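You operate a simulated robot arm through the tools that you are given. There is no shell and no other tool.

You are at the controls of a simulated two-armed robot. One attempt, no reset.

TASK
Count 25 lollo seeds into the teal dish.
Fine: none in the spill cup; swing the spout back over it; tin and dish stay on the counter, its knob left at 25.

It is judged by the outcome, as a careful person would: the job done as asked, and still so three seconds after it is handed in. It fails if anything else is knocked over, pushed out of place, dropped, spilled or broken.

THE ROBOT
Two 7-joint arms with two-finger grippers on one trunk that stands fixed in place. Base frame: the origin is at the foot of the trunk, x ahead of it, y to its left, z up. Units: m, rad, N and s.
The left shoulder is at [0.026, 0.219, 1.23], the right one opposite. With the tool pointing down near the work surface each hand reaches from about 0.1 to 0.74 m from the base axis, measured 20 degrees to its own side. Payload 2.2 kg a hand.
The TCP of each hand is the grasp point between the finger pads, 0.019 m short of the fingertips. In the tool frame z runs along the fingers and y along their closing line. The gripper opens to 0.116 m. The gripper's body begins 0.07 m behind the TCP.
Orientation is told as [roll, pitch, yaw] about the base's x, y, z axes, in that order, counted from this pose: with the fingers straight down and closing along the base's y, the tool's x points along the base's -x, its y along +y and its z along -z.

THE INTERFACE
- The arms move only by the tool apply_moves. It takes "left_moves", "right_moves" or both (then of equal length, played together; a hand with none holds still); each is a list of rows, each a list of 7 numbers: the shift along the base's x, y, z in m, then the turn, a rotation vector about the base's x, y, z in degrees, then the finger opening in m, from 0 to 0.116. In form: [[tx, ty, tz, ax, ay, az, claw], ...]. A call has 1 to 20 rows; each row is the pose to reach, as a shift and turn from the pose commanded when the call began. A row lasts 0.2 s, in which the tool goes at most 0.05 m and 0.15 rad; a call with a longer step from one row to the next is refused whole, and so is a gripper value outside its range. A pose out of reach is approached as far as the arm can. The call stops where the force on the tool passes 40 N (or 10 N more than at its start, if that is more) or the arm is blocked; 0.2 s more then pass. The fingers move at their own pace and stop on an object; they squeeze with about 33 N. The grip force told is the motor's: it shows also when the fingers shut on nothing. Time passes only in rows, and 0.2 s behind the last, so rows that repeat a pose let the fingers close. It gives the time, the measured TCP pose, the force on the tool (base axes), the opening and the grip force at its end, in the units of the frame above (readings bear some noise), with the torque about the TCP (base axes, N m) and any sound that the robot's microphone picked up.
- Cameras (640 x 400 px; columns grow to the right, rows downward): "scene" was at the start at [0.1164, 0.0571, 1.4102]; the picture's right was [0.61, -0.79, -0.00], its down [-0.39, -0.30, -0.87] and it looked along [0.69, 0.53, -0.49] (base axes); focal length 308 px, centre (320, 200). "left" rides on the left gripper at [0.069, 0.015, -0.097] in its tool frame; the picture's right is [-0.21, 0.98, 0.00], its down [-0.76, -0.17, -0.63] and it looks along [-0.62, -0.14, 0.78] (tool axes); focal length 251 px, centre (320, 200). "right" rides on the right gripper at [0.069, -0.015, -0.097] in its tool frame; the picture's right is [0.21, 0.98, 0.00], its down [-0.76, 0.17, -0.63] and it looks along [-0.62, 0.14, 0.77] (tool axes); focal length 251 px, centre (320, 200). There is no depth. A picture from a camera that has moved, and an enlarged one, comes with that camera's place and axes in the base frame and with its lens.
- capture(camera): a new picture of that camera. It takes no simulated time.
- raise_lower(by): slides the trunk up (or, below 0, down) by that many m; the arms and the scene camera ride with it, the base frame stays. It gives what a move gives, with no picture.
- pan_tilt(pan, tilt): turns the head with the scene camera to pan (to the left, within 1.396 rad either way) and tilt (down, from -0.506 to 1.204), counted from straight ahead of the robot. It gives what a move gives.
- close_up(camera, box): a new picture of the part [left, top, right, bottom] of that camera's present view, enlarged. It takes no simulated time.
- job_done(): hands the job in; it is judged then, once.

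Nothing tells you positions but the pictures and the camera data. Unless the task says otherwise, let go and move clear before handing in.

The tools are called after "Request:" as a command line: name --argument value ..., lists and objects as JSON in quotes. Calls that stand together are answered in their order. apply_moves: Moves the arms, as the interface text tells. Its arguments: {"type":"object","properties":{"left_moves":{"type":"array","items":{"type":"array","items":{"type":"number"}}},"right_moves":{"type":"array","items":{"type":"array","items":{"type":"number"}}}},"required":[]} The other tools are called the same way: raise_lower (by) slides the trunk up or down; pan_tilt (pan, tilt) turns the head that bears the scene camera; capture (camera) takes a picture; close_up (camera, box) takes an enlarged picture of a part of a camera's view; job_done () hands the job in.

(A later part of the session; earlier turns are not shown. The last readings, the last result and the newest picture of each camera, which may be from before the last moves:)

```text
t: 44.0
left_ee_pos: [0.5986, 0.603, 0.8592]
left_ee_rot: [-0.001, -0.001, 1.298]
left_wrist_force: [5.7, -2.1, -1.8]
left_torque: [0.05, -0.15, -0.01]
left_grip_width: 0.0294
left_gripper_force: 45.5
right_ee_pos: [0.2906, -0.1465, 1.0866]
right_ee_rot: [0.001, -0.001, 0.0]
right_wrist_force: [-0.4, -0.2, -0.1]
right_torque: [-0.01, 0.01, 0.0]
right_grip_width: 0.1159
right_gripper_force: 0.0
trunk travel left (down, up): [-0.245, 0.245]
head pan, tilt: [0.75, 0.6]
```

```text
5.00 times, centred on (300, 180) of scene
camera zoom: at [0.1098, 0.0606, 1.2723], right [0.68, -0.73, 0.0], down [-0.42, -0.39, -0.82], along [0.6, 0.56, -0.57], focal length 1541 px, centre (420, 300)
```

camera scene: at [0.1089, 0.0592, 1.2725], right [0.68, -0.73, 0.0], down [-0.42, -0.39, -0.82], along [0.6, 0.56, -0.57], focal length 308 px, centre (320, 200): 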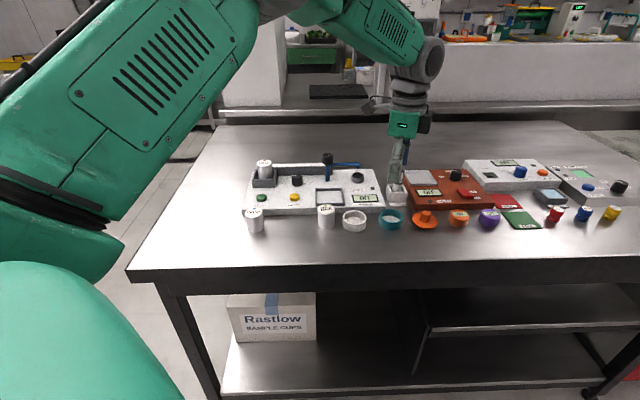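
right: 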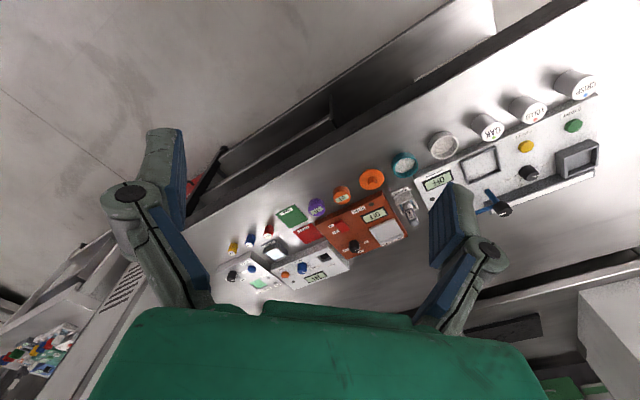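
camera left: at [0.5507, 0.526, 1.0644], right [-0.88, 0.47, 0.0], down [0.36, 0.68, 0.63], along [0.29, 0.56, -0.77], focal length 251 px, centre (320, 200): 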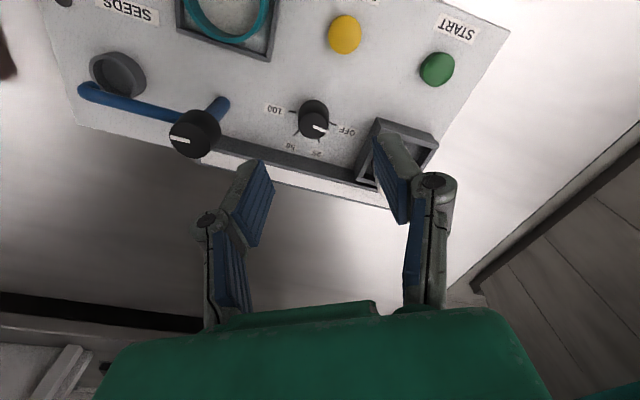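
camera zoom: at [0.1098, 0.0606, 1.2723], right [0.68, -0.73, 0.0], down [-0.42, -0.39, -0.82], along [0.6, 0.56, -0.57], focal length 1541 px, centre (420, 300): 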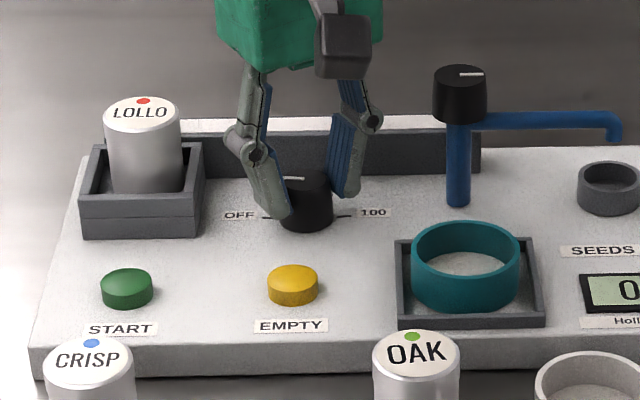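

The knob is gripped. I'll turn it 60° clockwise.

Request:
apply_moves --left_moves '[[0, 0, 0, 0, 0, -7.5, 0.018], [0, 0, 0, 0, 0, -15, 0.018], [0, 0, 0, 0, 0, -22.5, 0.018], [0, 0, 0, 0, 0, -30, 0.018], [0, 0, 0, 0, 0, -37.5, 0.018], [0, 0, 0, 0, 0, -45, 0.018], [0, 0, 0, 0, 0, -52.5, 0.018], [0, 0, 0, 0, 0, -60, 0.018], [0, 0, 0, 0, 0, -60, 0.018]]'

Request:
close_up --camera "left" --box '[220, 60, 420, 220]'

Request:
close_up --camera "scene" --box '[260, 140, 390, 220]'

```text
t: 46.0
left_ee_pos: [0.5965, 0.6034, 0.8555]
left_ee_rot: [0.0, 0.001, 0.251]
left_wrist_force: [-16.9, 2.0, -3.5]
left_torque: [-0.12, 1.07, 0.02]
left_grip_width: 0.0293
left_gripper_force: 44.8
right_ee_pos: [0.2901, -0.1468, 1.0867]
right_ee_rot: [-0.001, -0.004, 0.002]
right_wrist_force: [-0.2, 0.0, 0.6]
right_torque: [-0.01, 0.02, -0.01]
right_grip_width: 0.116
right_gripper_force: 0.1
trunk travel left (down, up): [-0.245, 0.245]
head pan, tilt: [0.75, 0.6]
```

```text
2.50 times, centred on (320, 140) of left
camera zoom: at [0.5249, 0.6012, 0.953], right [-0.03, 1.0, 0.0], down [0.77, 0.03, 0.63], along [0.63, 0.02, -0.78], focal length 629 px, centre (320, 350)
```

zoom: 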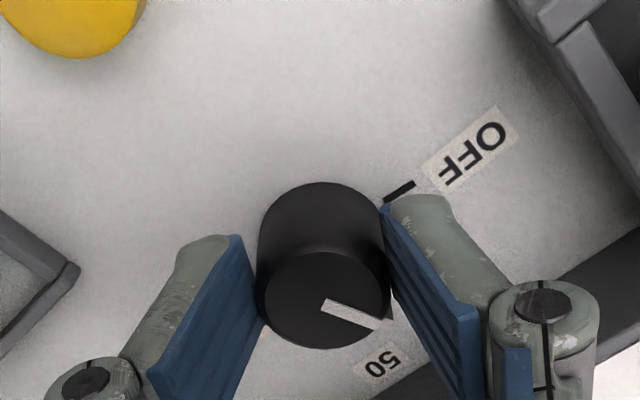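

```text
4.92 times, centred on (325, 180) of scene
camera zoom: at [0.1068, 0.0623, 1.2724], right [0.68, -0.73, 0.0], down [-0.42, -0.39, -0.82], along [0.6, 0.56, -0.57], focal length 1518 px, centre (295, 298)
```

zoom: 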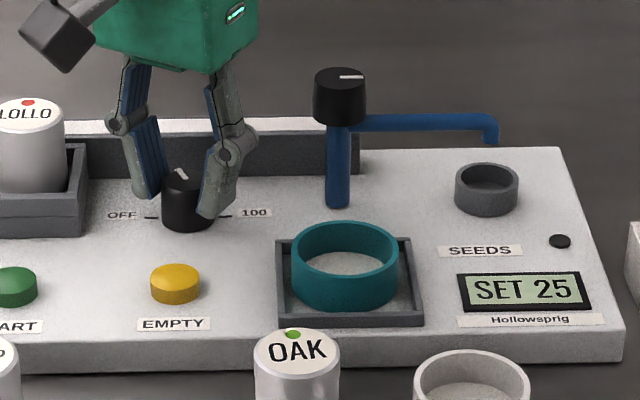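

The display reads "SET 25". I'll open carefully and rise straight up.

Request:
apply_moves --left_moves '[[0, 0, 0, 0, 0, -60, 0.034], [0, 0, 0, 0, 0, -60, 0.046], [0, 0, 0, 0, 0, -60, 0.046]]'

```text
refused: row 1 steps farther than a row can; nothing moved
```

The turn counts from the current pose, so I'll use zeros.

Request:
apply_moves --left_moves '[[0, 0, 0, 0, 0, 0, 0.034], [0, 0, 0, 0, 0, 0, 0.046], [0, 0, 0, 0, 0, 0, 0.046], [0, 0, 0.03, 0, 0, 0, 0.046], [0, 0, 0.07, 0, 0, 0, 0.046], [0, 0, 0.11, 0, 0, 0, 0.046], [0, 0, 0.11, 0, 0, 0, 0.046]]'

Request:
close_up --camera "scene" --box '[230, 130, 410, 240]'

Request:
capture --camera "left"

```text
t: 47.6
left_ee_pos: [0.5983, 0.6022, 0.9661]
left_ee_rot: [0.001, -0.002, 0.251]
left_wrist_force: [0.1, 0.4, -0.1]
left_torque: [0.0, -0.01, -0.01]
left_grip_width: 0.0461
left_gripper_force: 0.1
right_ee_pos: [0.292, -0.1469, 1.0859]
right_ee_rot: [0.001, -0.001, -0.001]
right_wrist_force: [0.0, -0.5, 0.5]
right_torque: [0.0, 0.0, 0.05]
right_grip_width: 0.1161
right_gripper_force: 0.0
trunk travel left (down, up): [-0.245, 0.245]
head pan, tilt: [0.75, 0.6]
```

```text
3.56 times, centred on (320, 185) of scene
camera zoom: at [0.109, 0.0608, 1.2723], right [0.68, -0.73, 0.0], down [-0.42, -0.39, -0.82], along [0.6, 0.56, -0.57], focal length 1096 px, centre (320, 253)
```

zoom: 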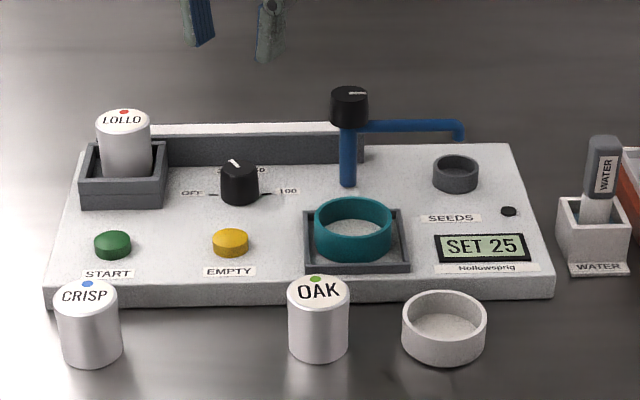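

```text
taken
camera left: at [0.5267, 0.5987, 1.0626], right [-0.04, 1.0, 0.0], down [0.77, 0.03, 0.63], along [0.63, 0.02, -0.77], focal length 251 px, centre (320, 200)
```

left: 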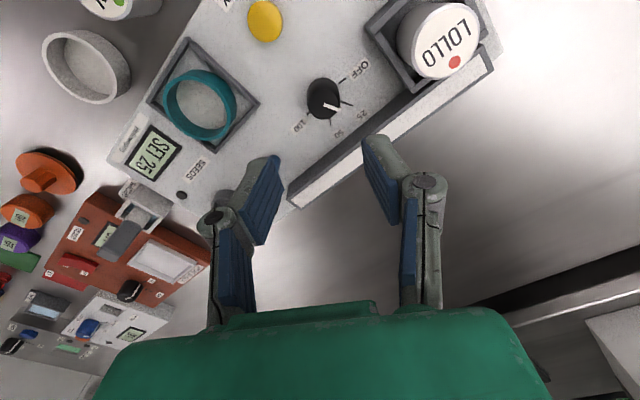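

"SET 25" is shown and the pointer is at 25. Next is the spout cap near (0.665, 0.548), top z≈0.908. I'll hover over it with yaw 44°.

Request:
apply_moves --left_moves '[[0, 0, 0.02, 0, 0, 7.5, 0.05], [0.02, -0.018, 0.035, 0, 0, 15, 0.05], [0.04, -0.037, 0.035, 0, 0, 22.5, 0.05], [0.062, -0.057, 0.035, 0, 0, 30, 0.05], [0.062, -0.057, 0.035, 0, 0, 30, 0.05]]'

Request:
close_up --camera "left" --box '[220, 40, 420, 200]'

Request:
close_up --camera "scene" --box '[290, 120, 390, 200]'

```text
t: 48.8
left_ee_pos: [0.6605, 0.545, 1.0043]
left_ee_rot: [0.0, -0.002, 0.777]
left_wrist_force: [-0.3, -0.4, 0.2]
left_torque: [-0.01, -0.04, -0.02]
left_grip_width: 0.0501
left_gripper_force: 0.0
right_ee_pos: [0.2897, -0.1464, 1.0869]
right_ee_rot: [0.001, -0.004, 0.0]
right_wrist_force: [-0.1, 0.0, 0.2]
right_torque: [-0.02, -0.03, 0.03]
right_grip_width: 0.116
right_gripper_force: 0.1
trunk travel left (down, up): [-0.245, 0.245]
head pan, tilt: [0.75, 0.6]
```

```text
2.50 times, centred on (320, 120) of left
camera zoom: at [0.6001, 0.5072, 1.1003], right [-0.53, 0.85, 0.0], down [0.66, 0.41, 0.63], along [0.54, 0.34, -0.77], focal length 629 px, centre (320, 400)
```

zoom: 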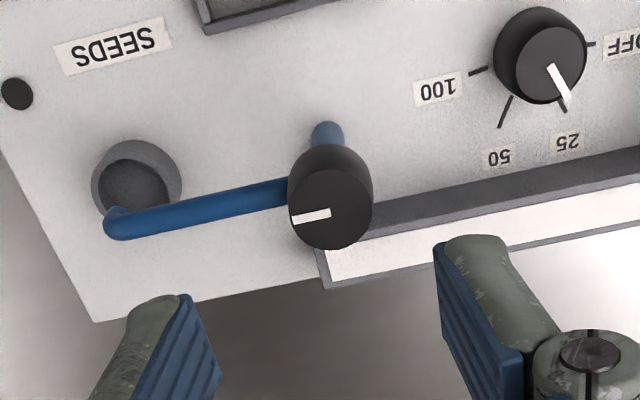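

```text
5.00 times, centred on (340, 160) of scene
camera zoom: at [0.1085, 0.0609, 1.2725], right [0.68, -0.73, 0.0], down [-0.42, -0.39, -0.82], along [0.6, 0.56, -0.57], focal length 1541 px, centre (220, 400)
```

zoom: 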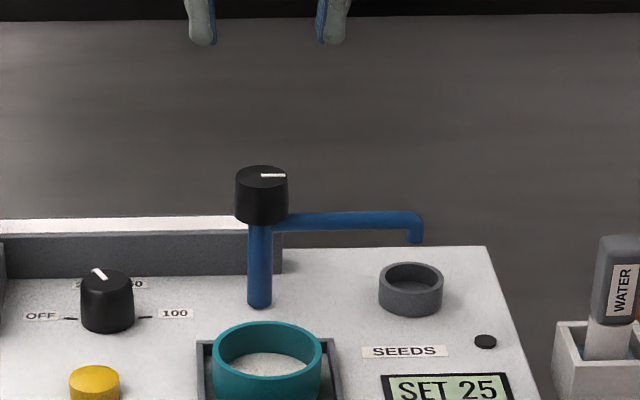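

Request:
apply_moves --left_moves '[[0.0047, 0.0065, -0.02, 0, 0, 0, 0.046], [0.0047, 0.0065, -0.06, 0, 0, 0, 0.046], [0.0047, 0.0065, -0.06, 0, 0, 0, 0.046]]'

Request:
close_up --camera "left" --box '[220, 60, 420, 220]'

Request:
close_up --camera "scene" --box '[290, 120, 390, 200]'

```text
t: 49.6
left_ee_pos: [0.6648, 0.5531, 0.9422]
left_ee_rot: [0.002, 0.0, 0.774]
left_wrist_force: [0.3, -0.2, -0.9]
left_torque: [-0.01, 0.02, -0.01]
left_grip_width: 0.046
left_gripper_force: 0.0
right_ee_pos: [0.2896, -0.1474, 1.0875]
right_ee_rot: [-0.001, -0.001, 0.001]
right_wrist_force: [0.3, 0.2, 0.8]
right_torque: [0.0, -0.05, 0.0]
right_grip_width: 0.1161
right_gripper_force: 0.2
trunk travel left (down, up): [-0.245, 0.245]
head pan, tilt: [0.75, 0.6]
```

```text
2.50 times, centred on (320, 140) of left
camera zoom: at [0.6047, 0.5139, 1.0378], right [-0.53, 0.85, 0.0], down [0.66, 0.41, 0.63], along [0.54, 0.34, -0.77], focal length 629 px, centre (320, 350)
```

zoom: 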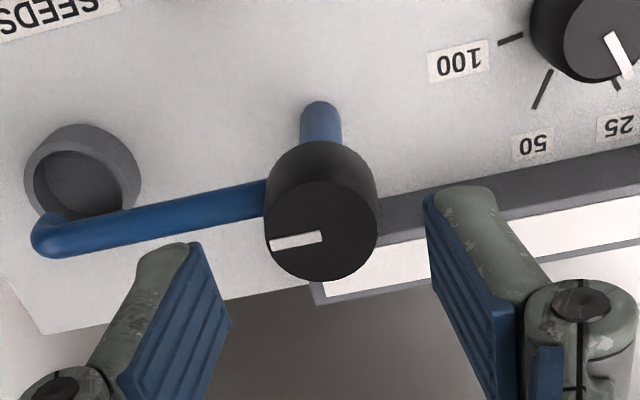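

```text
5.00 times, centred on (340, 160) of scene
camera zoom: at [0.1088, 0.0606, 1.2724], right [0.68, -0.73, 0.0], down [-0.42, -0.39, -0.82], along [0.6, 0.56, -0.57], focal length 1541 px, centre (220, 400)
```

zoom: 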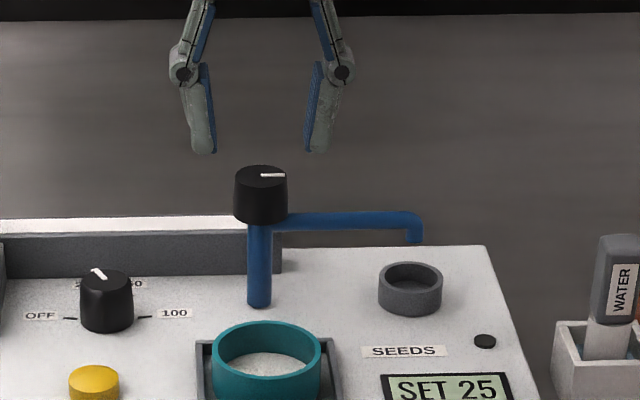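

Now well centred on the cap. I'll descend so the tips stay above the blue arm, then grip.

Request:
apply_moves --left_moves '[[0, 0, -0.018, 0, 0, 0, 0.046], [0, 0, -0.034, 0, 0, 0, 0.046], [0, 0, -0.034, 0, 0, 0, 0.036], [0, 0, -0.034, 0, 0, 0, 0.028], [0, 0, -0.034, 0, 0, 0, 0.02], [0, 0, -0.034, 0, 0, 0, 0.02]]'

Request:
close_up --camera "left" --box '[220, 60, 420, 220]'

Request:
close_up --camera "scene" --box '[290, 120, 390, 200]'

```text
t: 51.0
left_ee_pos: [0.6657, 0.5512, 0.908]
left_ee_rot: [0.001, -0.002, 0.775]
left_wrist_force: [1.1, -1.4, -3.2]
left_torque: [0.24, -0.48, -0.04]
left_grip_width: 0.0294
left_gripper_force: 45.1
right_ee_pos: [0.2912, -0.1484, 1.0848]
right_ee_rot: [0.0, -0.003, 0.0]
right_wrist_force: [0.7, -0.2, 0.4]
right_torque: [0.0, 0.01, 0.0]
right_grip_width: 0.1162
right_gripper_force: 0.1
trunk travel left (down, up): [-0.245, 0.245]
head pan, tilt: [0.75, 0.6]
```

```text
2.50 times, centred on (320, 140) of left
camera zoom: at [0.6052, 0.5134, 1.0038], right [-0.53, 0.85, 0.0], down [0.66, 0.41, 0.63], along [0.54, 0.34, -0.77], focal length 629 px, centre (320, 350)
```

zoom: 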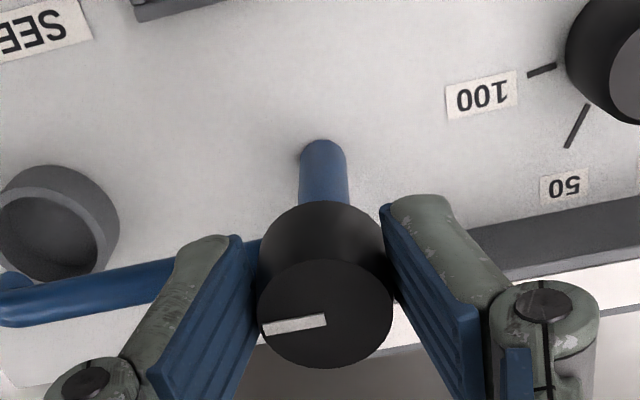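

```text
5.00 times, centred on (340, 160) of scene
camera zoom: at [0.1098, 0.0604, 1.2723], right [0.68, -0.73, 0.0], down [-0.42, -0.39, -0.82], along [0.6, 0.56, -0.57], focal length 1541 px, centre (220, 400)
```

zoom: 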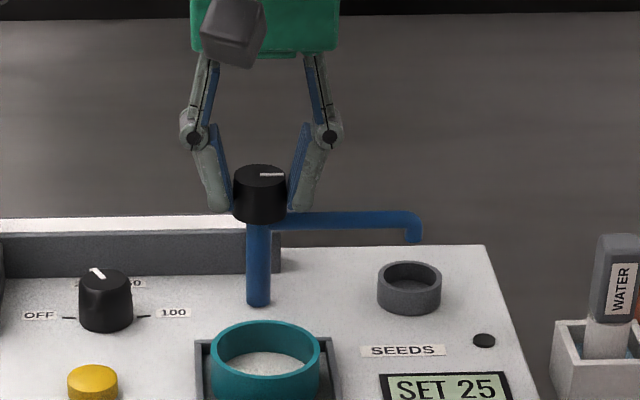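

Gripped. I'll swing the spout 90° clockwise towards the dish.

Request:
apply_moves --left_moves '[[0, 0, 0, 0, 0, -7.5, 0.02], [0, 0, 0, 0, 0, -15, 0.02], [0, 0, 0, 0, 0, -22.5, 0.02], [0, 0, 0, 0, 0, -30, 0.02], [0, 0, 0, 0, 0, -37.5, 0.02], [0, 0, 0, 0, 0, -45, 0.02], [0, 0, 0, 0, 0, -52.5, 0.02], [0, 0, 0, 0, 0, -60, 0.02], [0, 0, 0, 0, 0, -67.5, 0.02], [0, 0, 0, 0, 0, -75, 0.02], [0, 0, 0, 0, 0, -82.5, 0.02], [0, 0, 0, 0, 0, -90, 0.02], [0, 0, 0, 0, 0, -90, 0.02]]'

Request:
capture --camera "left"

Request:
close_up --camera "scene" --box '[270, 130, 400, 220]'

```text
t: 53.8
left_ee_pos: [0.6648, 0.5592, 0.9072]
left_ee_rot: [0.004, -0.004, -0.797]
left_wrist_force: [-3.1, 29.0, 0.4]
left_torque: [0.39, -0.08, 0.25]
left_grip_width: 0.0295
left_gripper_force: 45.3
right_ee_pos: [0.291, -0.1438, 1.0863]
right_ee_rot: [-0.002, -0.002, -0.001]
right_wrist_force: [-0.1, -0.4, -0.5]
right_torque: [0.02, 0.01, 0.0]
right_grip_width: 0.1161
right_gripper_force: 0.0
trunk travel left (down, up): [-0.245, 0.245]
head pan, tilt: [0.75, 0.6]
```

```text
taken
camera left: at [0.6274, 0.6176, 1.0037], right [0.85, 0.53, 0.0], down [0.41, -0.66, 0.63], along [0.34, -0.54, -0.77], focal length 251 px, centre (320, 200)
```

left: 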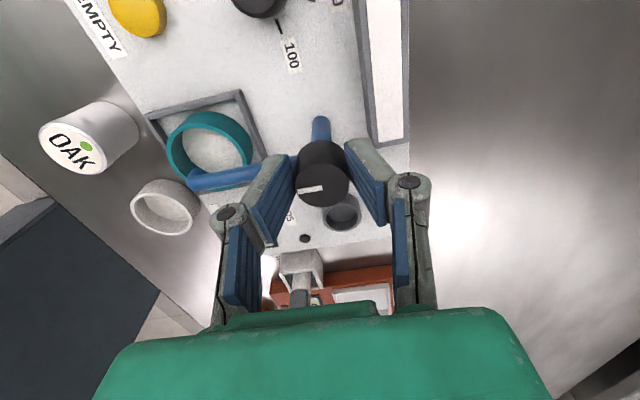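

```text
4.44 times, centred on (335, 175) of scene
camera zoom: at [0.1083, 0.0702, 1.2719], right [0.68, -0.73, 0.0], down [-0.42, -0.39, -0.82], along [0.6, 0.56, -0.57], focal length 1370 px, centre (253, 311)
```

zoom: 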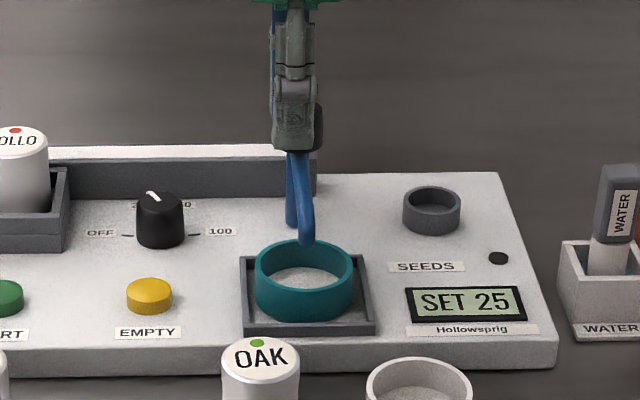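

The spout is now over the dish, but there's a 29 N side load on the hand. I'll relax it by shifting the command before letting go.

Request:
apply_moves --left_moves '[[0, 0.004, 0, 0, 0, 0, 0.02], [0, 0.008, 0, 0, 0, 0, 0.02], [0, 0.008, 0, 0, 0, 0, 0.02]]'

Request:
close_up --camera "scene" --box '[270, 130, 400, 220]'

```text
t: 54.6
left_ee_pos: [0.6663, 0.5587, 0.9069]
left_ee_rot: [-0.007, -0.002, -0.799]
left_wrist_force: [-12.2, -2.2, -8.0]
left_torque: [0.66, 0.86, 0.12]
left_grip_width: 0.0295
left_gripper_force: 45.2
right_ee_pos: [0.2911, -0.1478, 1.086]
right_ee_rot: [0.003, -0.001, 0.0]
right_wrist_force: [-0.4, 0.1, -0.5]
right_torque: [0.0, 0.0, 0.0]
right_grip_width: 0.116
right_gripper_force: 0.0
trunk travel left (down, up): [-0.245, 0.245]
head pan, tilt: [0.75, 0.6]
```

```text
4.44 times, centred on (335, 175) of scene
camera zoom: at [0.1087, 0.061, 1.2722], right [0.68, -0.73, 0.0], down [-0.42, -0.39, -0.82], along [0.6, 0.56, -0.57], focal length 1370 px, centre (253, 311)
```

zoom: 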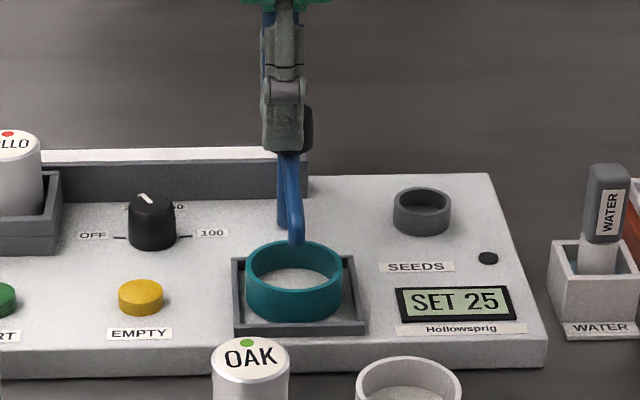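

The load is relieved. I'll open the fingers and rise clear.

Request:
apply_moves --left_moves '[[-0.002, 0, 0, 0, 0, 0, 0.02], [-0.002, 0, 0, 0, 0, 0, 0.036], [-0.002, 0, 0, 0, 0, 0, 0.048], [-0.002, 0, 0, 0, 0, 0, 0.048], [-0.002, 0, 0.03, 0, 0, 0, 0.048], [-0.002, 0, 0.07, 0, 0, 0, 0.048], [-0.002, 0, 0.1, 0, 0, 0, 0.048], [-0.002, 0, 0.1, 0, 0, 0, 0.048]]'

Request:
close_up --camera "scene" --box '[230, 130, 430, 240]'

Request:
close_up --camera "left" --box '[140, 30, 420, 200]'

Request:
close_up --camera "scene" --box '[290, 120, 390, 200]'

```text
t: 56.4
left_ee_pos: [0.6633, 0.5593, 1.0096]
left_ee_rot: [-0.001, -0.004, -0.795]
left_wrist_force: [-0.9, -0.1, 0.8]
left_torque: [0.01, 0.0, 0.01]
left_grip_width: 0.0479
left_gripper_force: 0.2
right_ee_pos: [0.2911, -0.1461, 1.0855]
right_ee_rot: [-0.001, -0.001, 0.002]
right_wrist_force: [0.0, 0.3, -0.3]
right_torque: [0.01, 0.0, 0.0]
right_grip_width: 0.116
right_gripper_force: 0.1
trunk travel left (down, up): [-0.245, 0.245]
head pan, tilt: [0.75, 0.6]
```

```text
3.20 times, centred on (330, 185) of scene
camera zoom: at [0.109, 0.0604, 1.2724], right [0.68, -0.73, 0.0], down [-0.42, -0.39, -0.82], along [0.6, 0.56, -0.57], focal length 986 px, centre (288, 248)
```

zoom: 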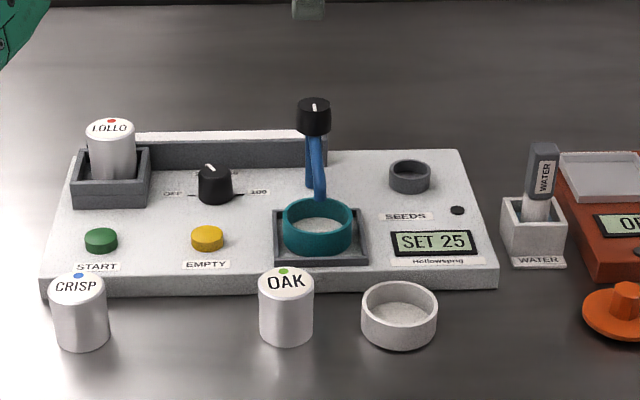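

```text
2.29 times, centred on (280, 115) of left
camera zoom: at [0.6249, 0.6185, 1.1053], right [0.85, 0.53, 0.0], down [0.41, -0.66, 0.63], along [0.34, -0.54, -0.77], focal length 575 px, centre (411, 394)
```

zoom: 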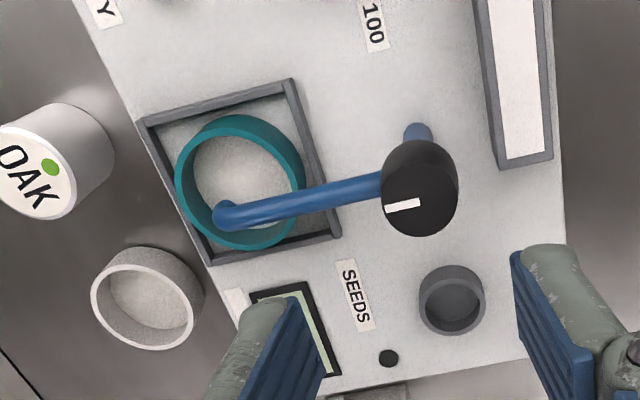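

```text
5.00 times, centred on (340, 160) of scene
camera zoom: at [0.109, 0.0604, 1.2724], right [0.68, -0.73, 0.0], down [-0.42, -0.39, -0.82], along [0.6, 0.56, -0.57], focal length 1541 px, centre (220, 400)
```

zoom: 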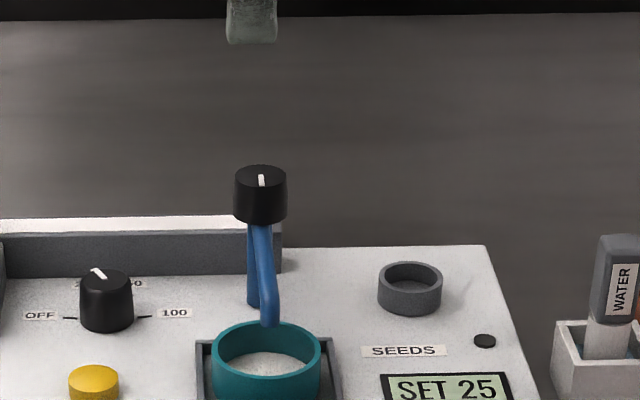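

The machine hasn't moved, and the spout outlet is over the dish. Next is the START button at about (0.478, 0.604), top z≈0.842, pressed with closed fingers. I'll hover there first.

Request:
apply_moves --left_moves '[[-0.03, 0.008, 0, 0, 0, 8, 0.02], [-0.07, 0.018, 0, 0, 0, 16, 0], [-0.11, 0.028, -0.02, 0, 0, 24, 0], [-0.15, 0.037, -0.05, 0, 0, 32, 0], [-0.185, 0.045, -0.08, 0, 0, 40, 0], [-0.185, 0.045, -0.09, 0, 0, 45, 0], [-0.185, 0.045, -0.09, 0, 0, 45, 0]]'

Request:
capture --camera "left"

Request:
close_up --camera "scene" --box '[230, 130, 410, 240]'

```text
refused: row 4 steps farther than a row can; nothing moved
```

```text
taken
camera left: at [0.6249, 0.6185, 1.1053], right [0.85, 0.53, 0.0], down [0.41, -0.66, 0.63], along [0.34, -0.54, -0.77], focal length 251 px, centre (320, 200)
```

left: 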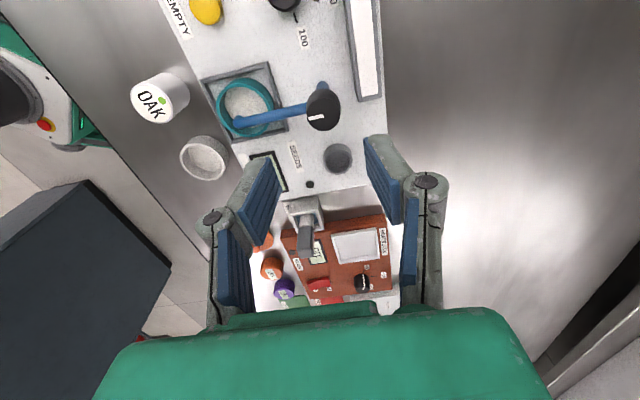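

```text
3.56 times, centred on (320, 185) of scene
camera zoom: at [0.109, 0.0604, 1.2724], right [0.68, -0.73, 0.0], down [-0.42, -0.39, -0.82], along [0.6, 0.56, -0.57], focal length 1096 px, centre (320, 253)
```

zoom: 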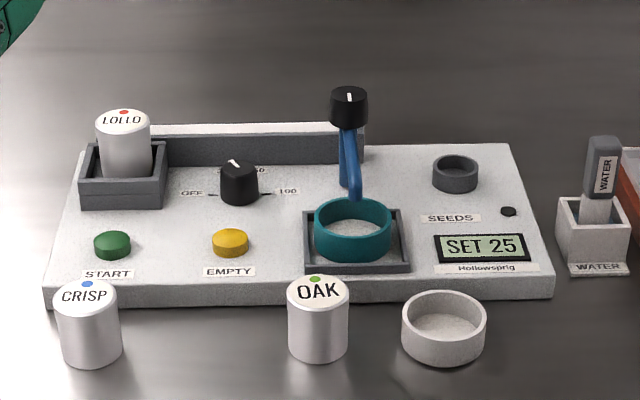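

One step was too long, so I'll split it up.

Request:
apply_moves --left_moves '[[-0.03, 0.008, 0, 0, 0, 8, 0.02], [-0.07, 0.018, 0, 0, 0, 16, 0], [-0.11, 0.028, 0, 0, 0, 24, 0], [-0.15, 0.037, -0.01, 0, 0, 32, 0], [-0.185, 0.045, -0.03, 0, 0, 40, 0], [-0.185, 0.045, -0.07, 0, 0, 45, 0], [-0.185, 0.045, -0.09, 0, 0, 45, 0], [-0.185, 0.045, -0.09, 0, 0, 45, 0]]'

Request:
capture --camera "left"

Request:
close_up --camera "scene" --box '[230, 130, 410, 240]'

```text
t: 56.8
left_ee_pos: [0.6551, 0.572, 1.0134]
left_ee_rot: [0.005, -0.005, -0.717]
left_wrist_force: [0.0, -0.5, -0.5]
left_torque: [-0.02, -0.04, 0.0]
left_grip_width: 0.02
left_gripper_force: 0.0
left hand out of reach, approached as far as the arm can: row 1
right_ee_pos: [0.2842, -0.1462, 1.0881]
right_ee_rot: [0.0, -0.008, 0.0]
right_wrist_force: [0.1, 0.0, -0.2]
right_torque: [0.01, -0.04, -0.02]
right_grip_width: 0.1161
right_gripper_force: 0.1
trunk travel left (down, up): [-0.245, 0.245]
head pan, tilt: [0.75, 0.6]
stopped in row 1 (left hand): the arm was blocked; the commanded pose is now the measured one
```

```text
taken
camera left: at [0.6111, 0.6275, 1.1091], right [0.8, 0.59, 0.01], down [0.46, -0.62, 0.64], along [0.38, -0.51, -0.77], focal length 251 px, centre (320, 200)
```

left: 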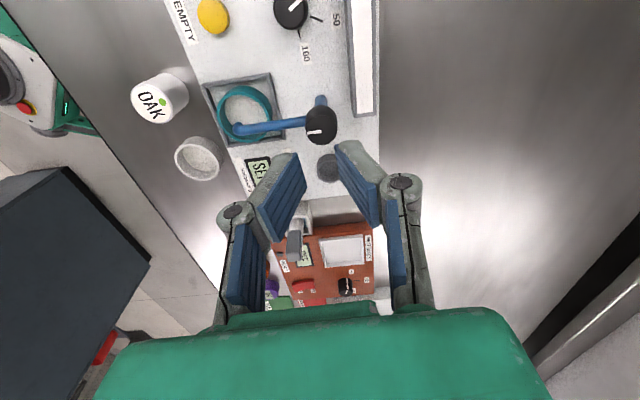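

```text
3.56 times, centred on (320, 185) of scene
camera zoom: at [0.1073, 0.0615, 1.2726], right [0.68, -0.73, 0.0], down [-0.42, -0.39, -0.82], along [0.6, 0.56, -0.57], focal length 1096 px, centre (320, 253)
```

zoom: 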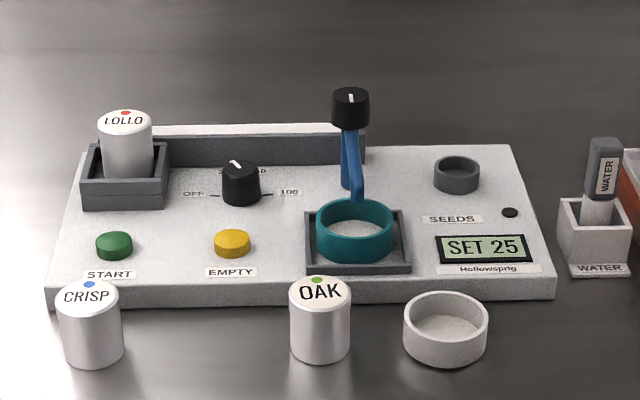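

The arm was at the edge of its reach at that yaw, which also explains the side load. I'll look at the whole scene before moving on.

Request:
capture --camera "scene"

```text
taken
camera scene: at [0.1073, 0.0615, 1.2726], right [0.68, -0.73, 0.0], down [-0.42, -0.39, -0.82], along [0.6, 0.56, -0.57], focal length 308 px, centre (320, 200)
```

scene: 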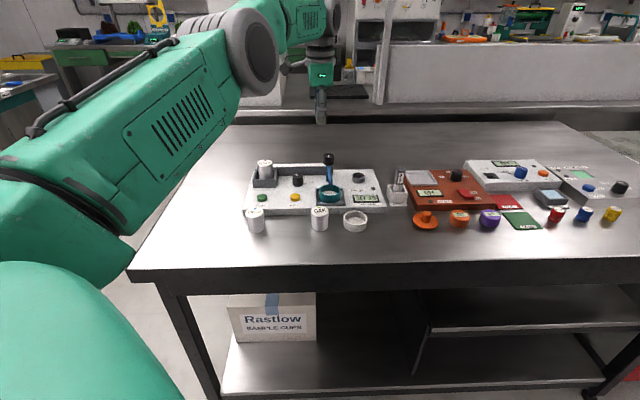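

I'll retract towards the base without turning first.

Request:
apply_moves --left_moves '[[-0.015, -0.01, 0, 0, 0, 0, 0.02], [-0.035, -0.02, 0, 0, 0, 0, 0.02], [-0.06, -0.03, 0, 0, 0, 0, 0.02], [-0.06, -0.03, 0, 0, 0, 0, 0.02]]'

```text
t: 57.8
left_ee_pos: [0.593, 0.5412, 1.0113]
left_ee_rot: [0.003, -0.004, -0.718]
left_wrist_force: [0.1, -0.5, -0.2]
left_torque: [0.01, 0.0, 0.0]
left_grip_width: 0.0199
left_gripper_force: 0.0
right_ee_pos: [0.2859, -0.1465, 1.0875]
right_ee_rot: [-0.001, -0.006, -0.001]
right_wrist_force: [0.4, 0.1, -0.7]
right_torque: [0.0, -0.01, 0.0]
right_grip_width: 0.116
right_gripper_force: 0.1
trunk travel left (down, up): [-0.245, 0.245]
head pan, tilt: [0.75, 0.6]
```

Request:
apply_moves --left_moves '[[-0.02, 0.01, 0, 0, 0, 7, 0.0], [-0.045, 0.022, 0, 0, 0, 14, 0], [-0.07, 0.036, 0, 0, 0, 21, 0], [-0.095, 0.05, 0, 0, 0, 28, 0], [-0.115, 0.063, -0.02, 0, 0, 35, 0], [-0.115, 0.063, -0.06, 0, 0, 41, 0], [-0.115, 0.063, -0.09, 0, 0, 41, 0], [-0.115, 0.063, -0.09, 0, 0, 41, 0]]'

Request:
capture --camera "left"

Request:
close_up --camera "scene" --box '[230, 130, 410, 240]'

```text
t: 59.6
left_ee_pos: [0.4776, 0.6015, 0.9243]
left_ee_rot: [0.005, -0.004, 0.001]
left_wrist_force: [0.4, -0.2, 0.2]
left_torque: [-0.03, 0.03, 0.0]
left_grip_width: 0.0
left_gripper_force: 29.0
right_ee_pos: [0.2859, -0.1465, 1.087]
right_ee_rot: [0.0, -0.005, 0.0]
right_wrist_force: [0.1, 0.0, 0.5]
right_torque: [-0.01, -0.01, 0.02]
right_grip_width: 0.1162
right_gripper_force: 0.1
trunk travel left (down, up): [-0.245, 0.245]
head pan, tilt: [0.75, 0.6]
```

```text
taken
camera left: at [0.4078, 0.6158, 1.0187], right [0.21, 0.98, 0.01], down [0.75, -0.17, 0.63], along [0.62, -0.13, -0.77], focal length 251 px, centre (320, 200)
```

left: 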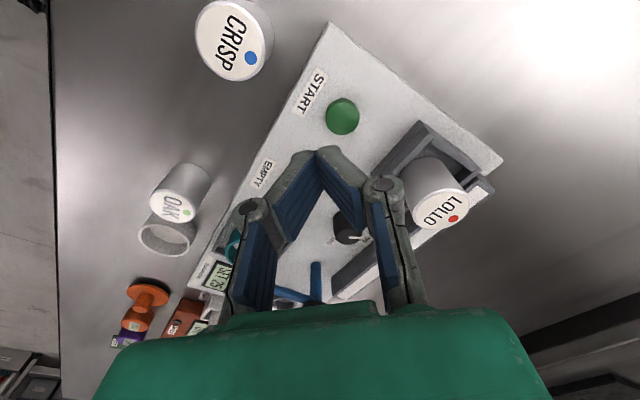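

```text
3.56 times, centred on (320, 185) of scene
camera zoom: at [0.1078, 0.0611, 1.2725], right [0.68, -0.73, 0.0], down [-0.42, -0.39, -0.82], along [0.6, 0.56, -0.57], focal length 1096 px, centre (320, 253)
```

zoom: 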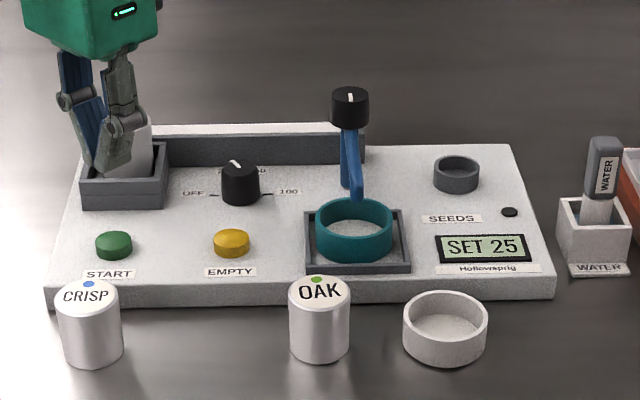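

The START button is a bit further in y, near (0.481, 0.615). I'll correct and lower to just above it.

Request:
apply_moves --left_moves '[[0.0035, 0.0135, -0.01, 0, 0, 0, 0], [0.0035, 0.0135, -0.045, 0, 0, 0, 0], [0.0035, 0.0135, -0.045, 0, 0, 0, 0]]'

Request:
close_up --camera "left" --box '[220, 60, 420, 220]'

Request:
close_up --camera "scene" --box '[235, 150, 315, 230]'

```text
t: 60.4
left_ee_pos: [0.4803, 0.6172, 0.8778]
left_ee_rot: [0.005, -0.005, -0.002]
left_wrist_force: [-0.1, 0.0, -0.2]
left_torque: [0.01, -0.01, 0.0]
left_grip_width: 0.0
left_gripper_force: 28.7
right_ee_pos: [0.2853, -0.1475, 1.0879]
right_ee_rot: [0.0, -0.006, 0.0]
right_wrist_force: [0.3, -1.1, -0.1]
right_torque: [0.0, 0.0, 0.02]
right_grip_width: 0.1161
right_gripper_force: 0.0
trunk travel left (down, up): [-0.245, 0.245]
head pan, tilt: [0.75, 0.6]
```

```text
2.50 times, centred on (320, 140) of left
camera zoom: at [0.4114, 0.6302, 0.974], right [0.22, 0.98, 0.01], down [0.75, -0.17, 0.63], along [0.62, -0.13, -0.77], focal length 629 px, centre (320, 350)
```

zoom: 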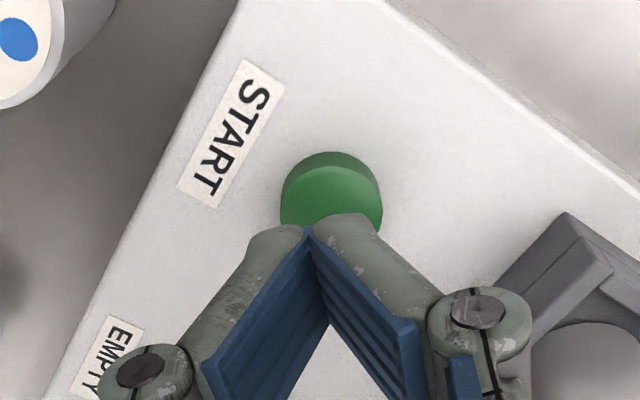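

```text
5.00 times, centred on (275, 190) of scene
camera zoom: at [0.1076, 0.0618, 1.2725], right [0.68, -0.73, 0.0], down [-0.42, -0.39, -0.82], along [0.6, 0.56, -0.57], focal length 1541 px, centre (545, 250)
```

zoom: 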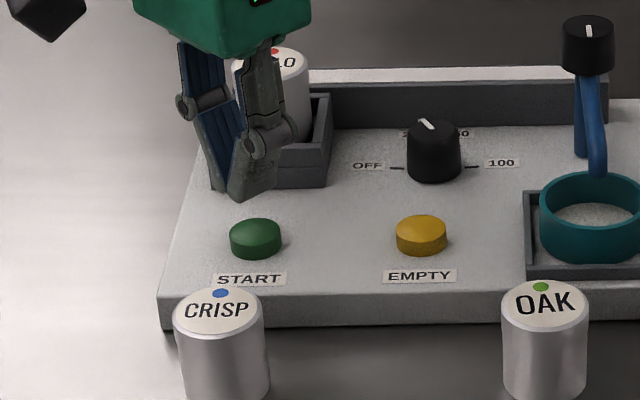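

The tips are above START. I'll press straight down and come back up.

Request:
apply_moves --left_moves '[[0.0015, -0.001, -0.012, 0, 0, 0, 0], [0.0015, -0.001, -0.018, 0, 0, 0, 0], [0.0015, -0.001, -0.021, 0, 0, 0, 0], [0.0015, -0.001, -0.024, 0, 0, 0, 0], [0.0015, -0.001, -0.026, 0, 0, 0, 0]]'

Request:
close_up --camera "scene" --box '[235, 140, 395, 230]'

```text
t: 61.6
left_ee_pos: [0.4832, 0.6149, 0.8517]
left_ee_rot: [0.006, -0.003, -0.001]
left_wrist_force: [-0.2, 0.4, -0.7]
left_torque: [0.0, -0.03, -0.02]
left_grip_width: 0.0
left_gripper_force: 28.3
right_ee_pos: [0.2859, -0.147, 1.0875]
right_ee_rot: [0.0, -0.004, 0.001]
right_wrist_force: [-0.6, 0.9, 0.6]
right_torque: [0.0, 0.02, -0.02]
right_grip_width: 0.1161
right_gripper_force: 0.0
trunk travel left (down, up): [-0.245, 0.245]
head pan, tilt: [0.75, 0.6]
```

```text
4.00 times, centred on (315, 185) of scene
camera zoom: at [0.1081, 0.0613, 1.2724], right [0.68, -0.73, 0.0], down [-0.42, -0.39, -0.82], along [0.6, 0.56, -0.57], focal length 1233 px, centre (340, 260)
```

zoom: 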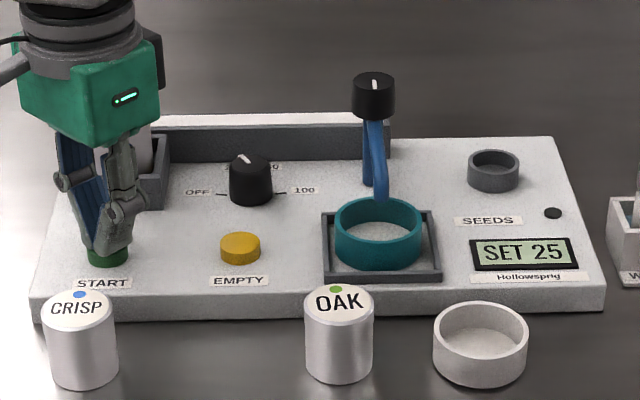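

Request:
apply_moves --left_moves '[[0, 0, -0.002, 0, 0, 0, 0], [0, 0, -0.004, 0, 0, 0, 0], [0, 0, -0.006, 0, 0, 0, 0]]'

Request:
close_up --camera "scene" --box '[235, 140, 395, 230]'

Request:
close_up --camera "left" --box '[220, 60, 420, 220]'

```text
t: 62.4
left_ee_pos: [0.4845, 0.6156, 0.8451]
left_ee_rot: [0.008, -0.003, -0.003]
left_wrist_force: [0.7, 0.5, 3.9]
left_torque: [-0.04, -0.03, 0.03]
left_grip_width: 0.006
left_gripper_force: 28.5
right_ee_pos: [0.2859, -0.1471, 1.0869]
right_ee_rot: [0.0, -0.005, 0.001]
right_wrist_force: [-0.5, 1.0, 0.5]
right_torque: [-0.01, 0.03, -0.01]
right_grip_width: 0.1162
right_gripper_force: 0.0
trunk travel left (down, up): [-0.245, 0.245]
head pan, tilt: [0.75, 0.6]
heard: click
```

```text
4.00 times, centred on (315, 185) of scene
camera zoom: at [0.1077, 0.0606, 1.2725], right [0.68, -0.73, 0.0], down [-0.42, -0.39, -0.82], along [0.6, 0.56, -0.57], focal length 1233 px, centre (340, 260)
```

zoom: 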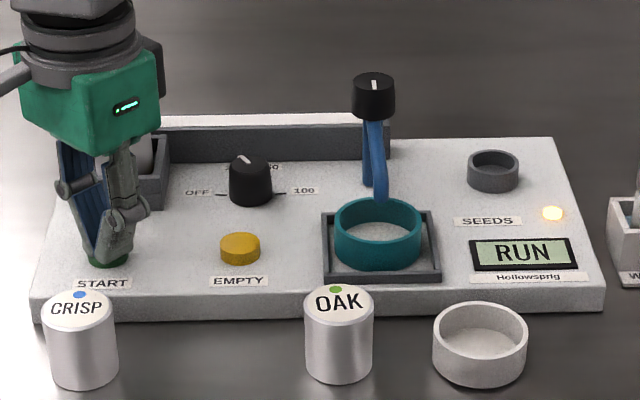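

```text
2.50 times, centred on (320, 140) of left
camera zoom: at [0.414, 0.6296, 0.9418], right [0.22, 0.98, 0.01], down [0.75, -0.17, 0.63], along [0.62, -0.13, -0.77], focal length 629 px, centre (320, 350)
```

zoom: 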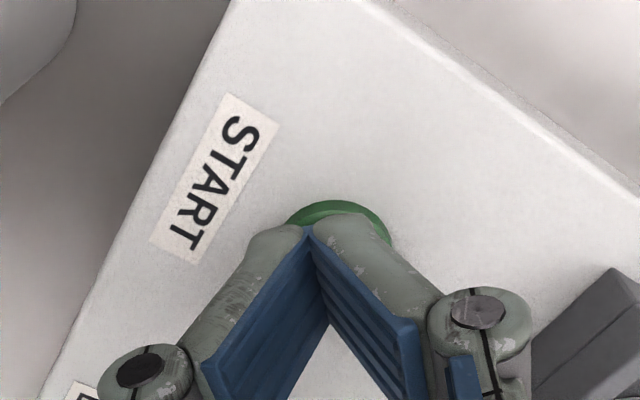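

Click heard. The display shows RUN and the lamp is lit. I'll lift off the button and watch.

Request:
apply_moves --left_moves '[[0, 0, 0.02, 0, 0, 0, 0], [0, 0, 0.05, 0, 0, 0, 0], [0, 0, 0.08, 0, 0, 0, 0], [0, 0, 0.1, 0, 0, 0, 0]]'

Request:
close_up --camera "scene" --box '[235, 140, 395, 230]'

Request:
close_up --camera "scene" --box '[315, 160, 385, 210]'

```text
t: 63.4
left_ee_pos: [0.483, 0.6144, 0.9464]
left_ee_rot: [0.005, -0.003, -0.003]
left_wrist_force: [0.5, 0.7, -0.2]
left_torque: [-0.01, 0.03, -0.02]
left_grip_width: 0.0
left_gripper_force: 29.0
right_ee_pos: [0.2865, -0.1473, 1.0882]
right_ee_rot: [0.0, -0.006, -0.001]
right_wrist_force: [0.5, -0.8, 0.6]
right_torque: [0.03, 0.0, -0.01]
right_grip_width: 0.1161
right_gripper_force: 0.0
trunk travel left (down, up): [-0.245, 0.245]
head pan, tilt: [0.75, 0.6]
```

```text
4.00 times, centred on (315, 185) of scene
camera zoom: at [0.1076, 0.0606, 1.2725], right [0.68, -0.73, 0.0], down [-0.42, -0.39, -0.82], along [0.6, 0.56, -0.57], focal length 1233 px, centre (340, 260)
```

zoom: 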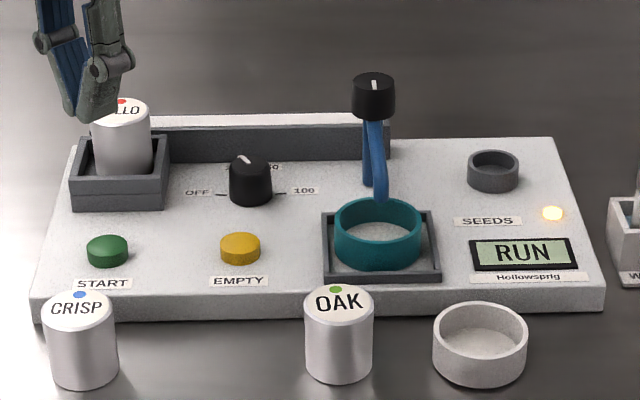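

```text
8.00 times, centred on (350, 185) of scene
camera zoom: at [0.1076, 0.0606, 1.2725], right [0.68, -0.73, 0.0], down [-0.42, -0.39, -0.82], along [0.6, 0.56, -0.57], focal length 2466 px, centre (80, 320)
```

zoom: 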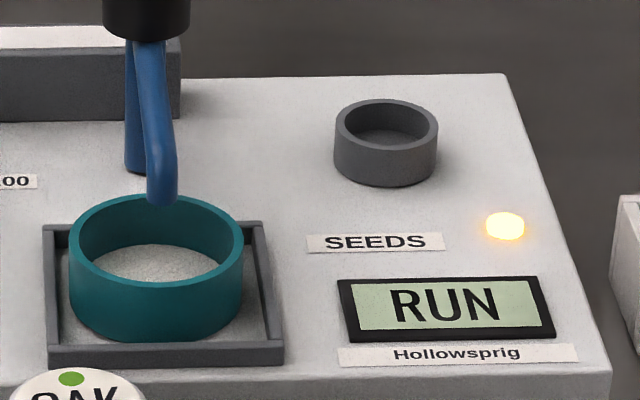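

It's still running. I'll hold still and let time pass.

Request:
apply_moves --left_moves '[[0, 0, 0, 0, 0, 0, 0], [0, 0, 0, 0, 0, 0, 0], [0, 0, 0, 0, 0, 0, 0], [0, 0, 0, 0, 0, 0, 0], [0, 0, 0, 0, 0, 0, 0], [0, 0, 0, 0, 0, 0, 0], [0, 0, 0, 0, 0, 0, 0], [0, 0, 0, 0, 0, 0, 0], [0, 0, 0, 0, 0, 0, 0], [0, 0, 0, 0, 0, 0, 0], [0, 0, 0, 0, 0, 0, 0], [0, 0, 0, 0, 0, 0, 0], [0, 0, 0, 0, 0, 0, 0], [0, 0, 0, 0, 0, 0, 0], [0, 0, 0, 0, 0, 0, 0]]'

Request:
close_up --camera "scene" --box '[315, 160, 385, 210]'

```text
t: 66.6
left_ee_pos: [0.4836, 0.6148, 0.9468]
left_ee_rot: [0.005, -0.004, -0.001]
left_wrist_force: [0.0, 0.7, 0.1]
left_torque: [-0.01, -0.01, 0.01]
left_grip_width: 0.0003
left_gripper_force: 29.2
right_ee_pos: [0.2857, -0.1468, 1.0879]
right_ee_rot: [0.0, -0.004, 0.0]
right_wrist_force: [0.8, -0.1, 0.2]
right_torque: [0.01, 0.0, -0.02]
right_grip_width: 0.1158
right_gripper_force: 0.0
trunk travel left (down, up): [-0.245, 0.245]
head pan, tilt: [0.75, 0.6]
```

```text
8.00 times, centred on (350, 185) of scene
camera zoom: at [0.108, 0.0611, 1.2724], right [0.68, -0.73, 0.0], down [-0.42, -0.39, -0.82], along [0.6, 0.56, -0.57], focal length 2466 px, centre (80, 320)
```

zoom: 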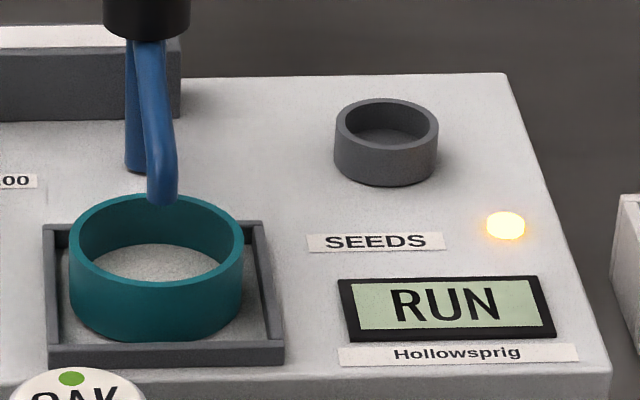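

Request:
apply_moves --left_moves '[[0, 0, 0, 0, 0, 0, 0], [0, 0, 0, 0, 0, 0, 0], [0, 0, 0, 0, 0, 0, 0], [0, 0, 0, 0, 0, 0, 0], [0, 0, 0, 0, 0, 0, 0], [0, 0, 0, 0, 0, 0, 0], [0, 0, 0, 0, 0, 0, 0], [0, 0, 0, 0, 0, 0, 0], [0, 0, 0, 0, 0, 0, 0], [0, 0, 0, 0, 0, 0, 0], [0, 0, 0, 0, 0, 0, 0], [0, 0, 0, 0, 0, 0, 0], [0, 0, 0, 0, 0, 0, 0], [0, 0, 0, 0, 0, 0, 0], [0, 0, 0, 0, 0, 0, 0], [0, 0, 0, 0, 0, 0, 0], [0, 0, 0, 0, 0, 0, 0], [0, 0, 0, 0, 0, 0, 0], [0, 0, 0, 0, 0, 0, 0], [0, 0, 0, 0, 0, 0, 0]]'

Request:
close_up --camera "scene" --box '[315, 160, 385, 210]'

```text
t: 70.8
left_ee_pos: [0.4831, 0.6145, 0.9454]
left_ee_rot: [0.006, -0.003, 0.0]
left_wrist_force: [0.9, 0.5, -0.9]
left_torque: [-0.02, 0.01, 0.0]
left_grip_width: 0.0001
left_gripper_force: 28.7
right_ee_pos: [0.2876, -0.1464, 1.0869]
right_ee_rot: [0.0, -0.005, 0.0]
right_wrist_force: [0.1, -0.2, -0.3]
right_torque: [0.03, -0.02, 0.0]
right_grip_width: 0.116
right_gripper_force: 0.1
trunk travel left (down, up): [-0.245, 0.245]
head pan, tilt: [0.75, 0.6]
```

```text
8.00 times, centred on (350, 185) of scene
camera zoom: at [0.108, 0.0611, 1.2724], right [0.68, -0.73, 0.0], down [-0.42, -0.39, -0.82], along [0.6, 0.56, -0.57], focal length 2466 px, centre (80, 320)
```

zoom: 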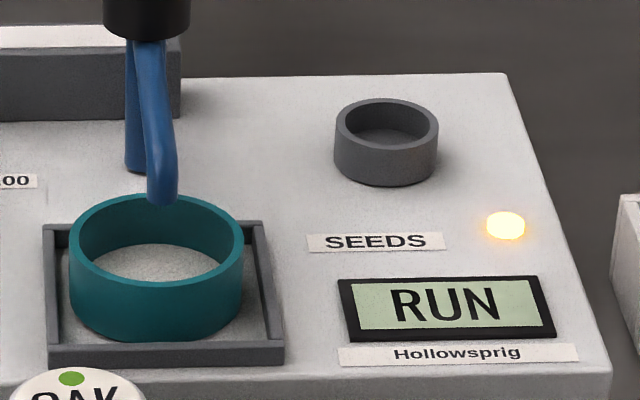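

Still RUN. While it counts I'll move to a hover above the spout cap, touching nothing, with a yaw that leaves joint room for the return swing.

Request:
apply_moves --left_moves '[[0, 0, 0.03, 0, 0, 0, 0.02], [0.02, -0.01, 0.06, 0, 0, -2, 0.05], [0.055, -0.022, 0.065, 0, 0, -4, 0.05], [0.09, -0.034, 0.065, 0, 0, -6, 0.05], [0.125, -0.046, 0.065, 0, 0, -8, 0.05], [0.16, -0.058, 0.065, 0, 0, -10, 0.05], [0.183, -0.0635, 0.06, 0, 0, -10, 0.05], [0.183, -0.0635, 0.06, 0, 0, -10, 0.05], [0.183, -0.0635, 0.06, 0, 0, -10, 0.05]]'

Request:
close_up --camera "scene" --box '[290, 130, 390, 210]'

Request:
close_up --camera "left" --box '[140, 30, 420, 200]'

```text
t: 72.8
left_ee_pos: [0.6682, 0.5524, 1.0048]
left_ee_rot: [0.005, -0.002, -0.175]
left_wrist_force: [0.4, -0.2, 0.1]
left_torque: [0.02, 0.06, -0.03]
left_grip_width: 0.0497
left_gripper_force: 0.0
left hand out of reach, approached as far as the arm can: row 7, 8
right_ee_pos: [0.2862, -0.1475, 1.0875]
right_ee_rot: [0.002, -0.005, 0.001]
right_wrist_force: [0.3, -0.2, -0.3]
right_torque: [0.01, 0.02, -0.02]
right_grip_width: 0.1159
right_gripper_force: 0.1
trunk travel left (down, up): [-0.245, 0.245]
head pan, tilt: [0.75, 0.6]
```

```text
5.00 times, centred on (340, 170) of scene
camera zoom: at [0.1096, 0.0609, 1.2723], right [0.68, -0.73, 0.0], down [-0.42, -0.39, -0.82], along [0.6, 0.56, -0.57], focal length 1541 px, centre (220, 350)
```

zoom: 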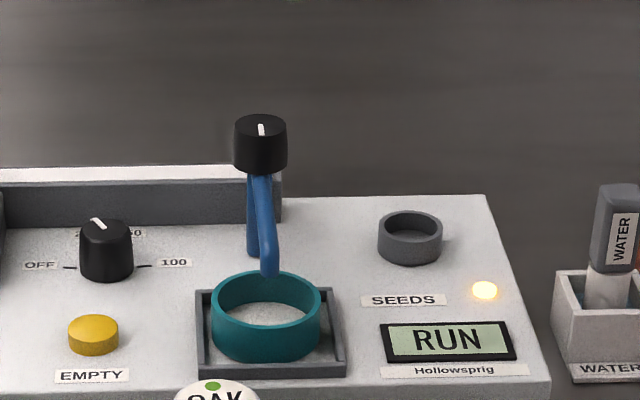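

```text
2.29 times, centred on (280, 115) of left
camera zoom: at [0.6018, 0.5782, 1.1009], right [0.38, 0.92, 0.0], down [0.71, -0.3, 0.63], along [0.59, -0.24, -0.77], focal length 575 px, centre (411, 394)
```

zoom: 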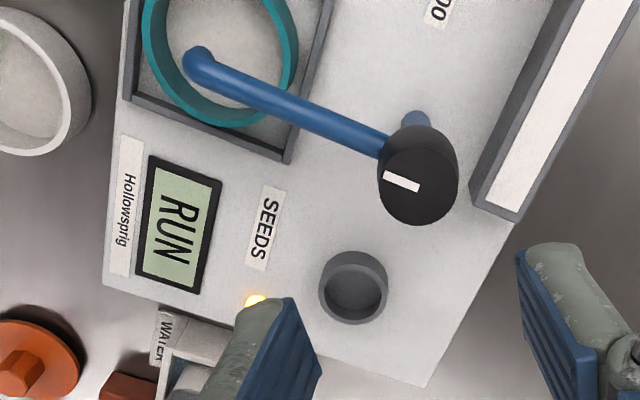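

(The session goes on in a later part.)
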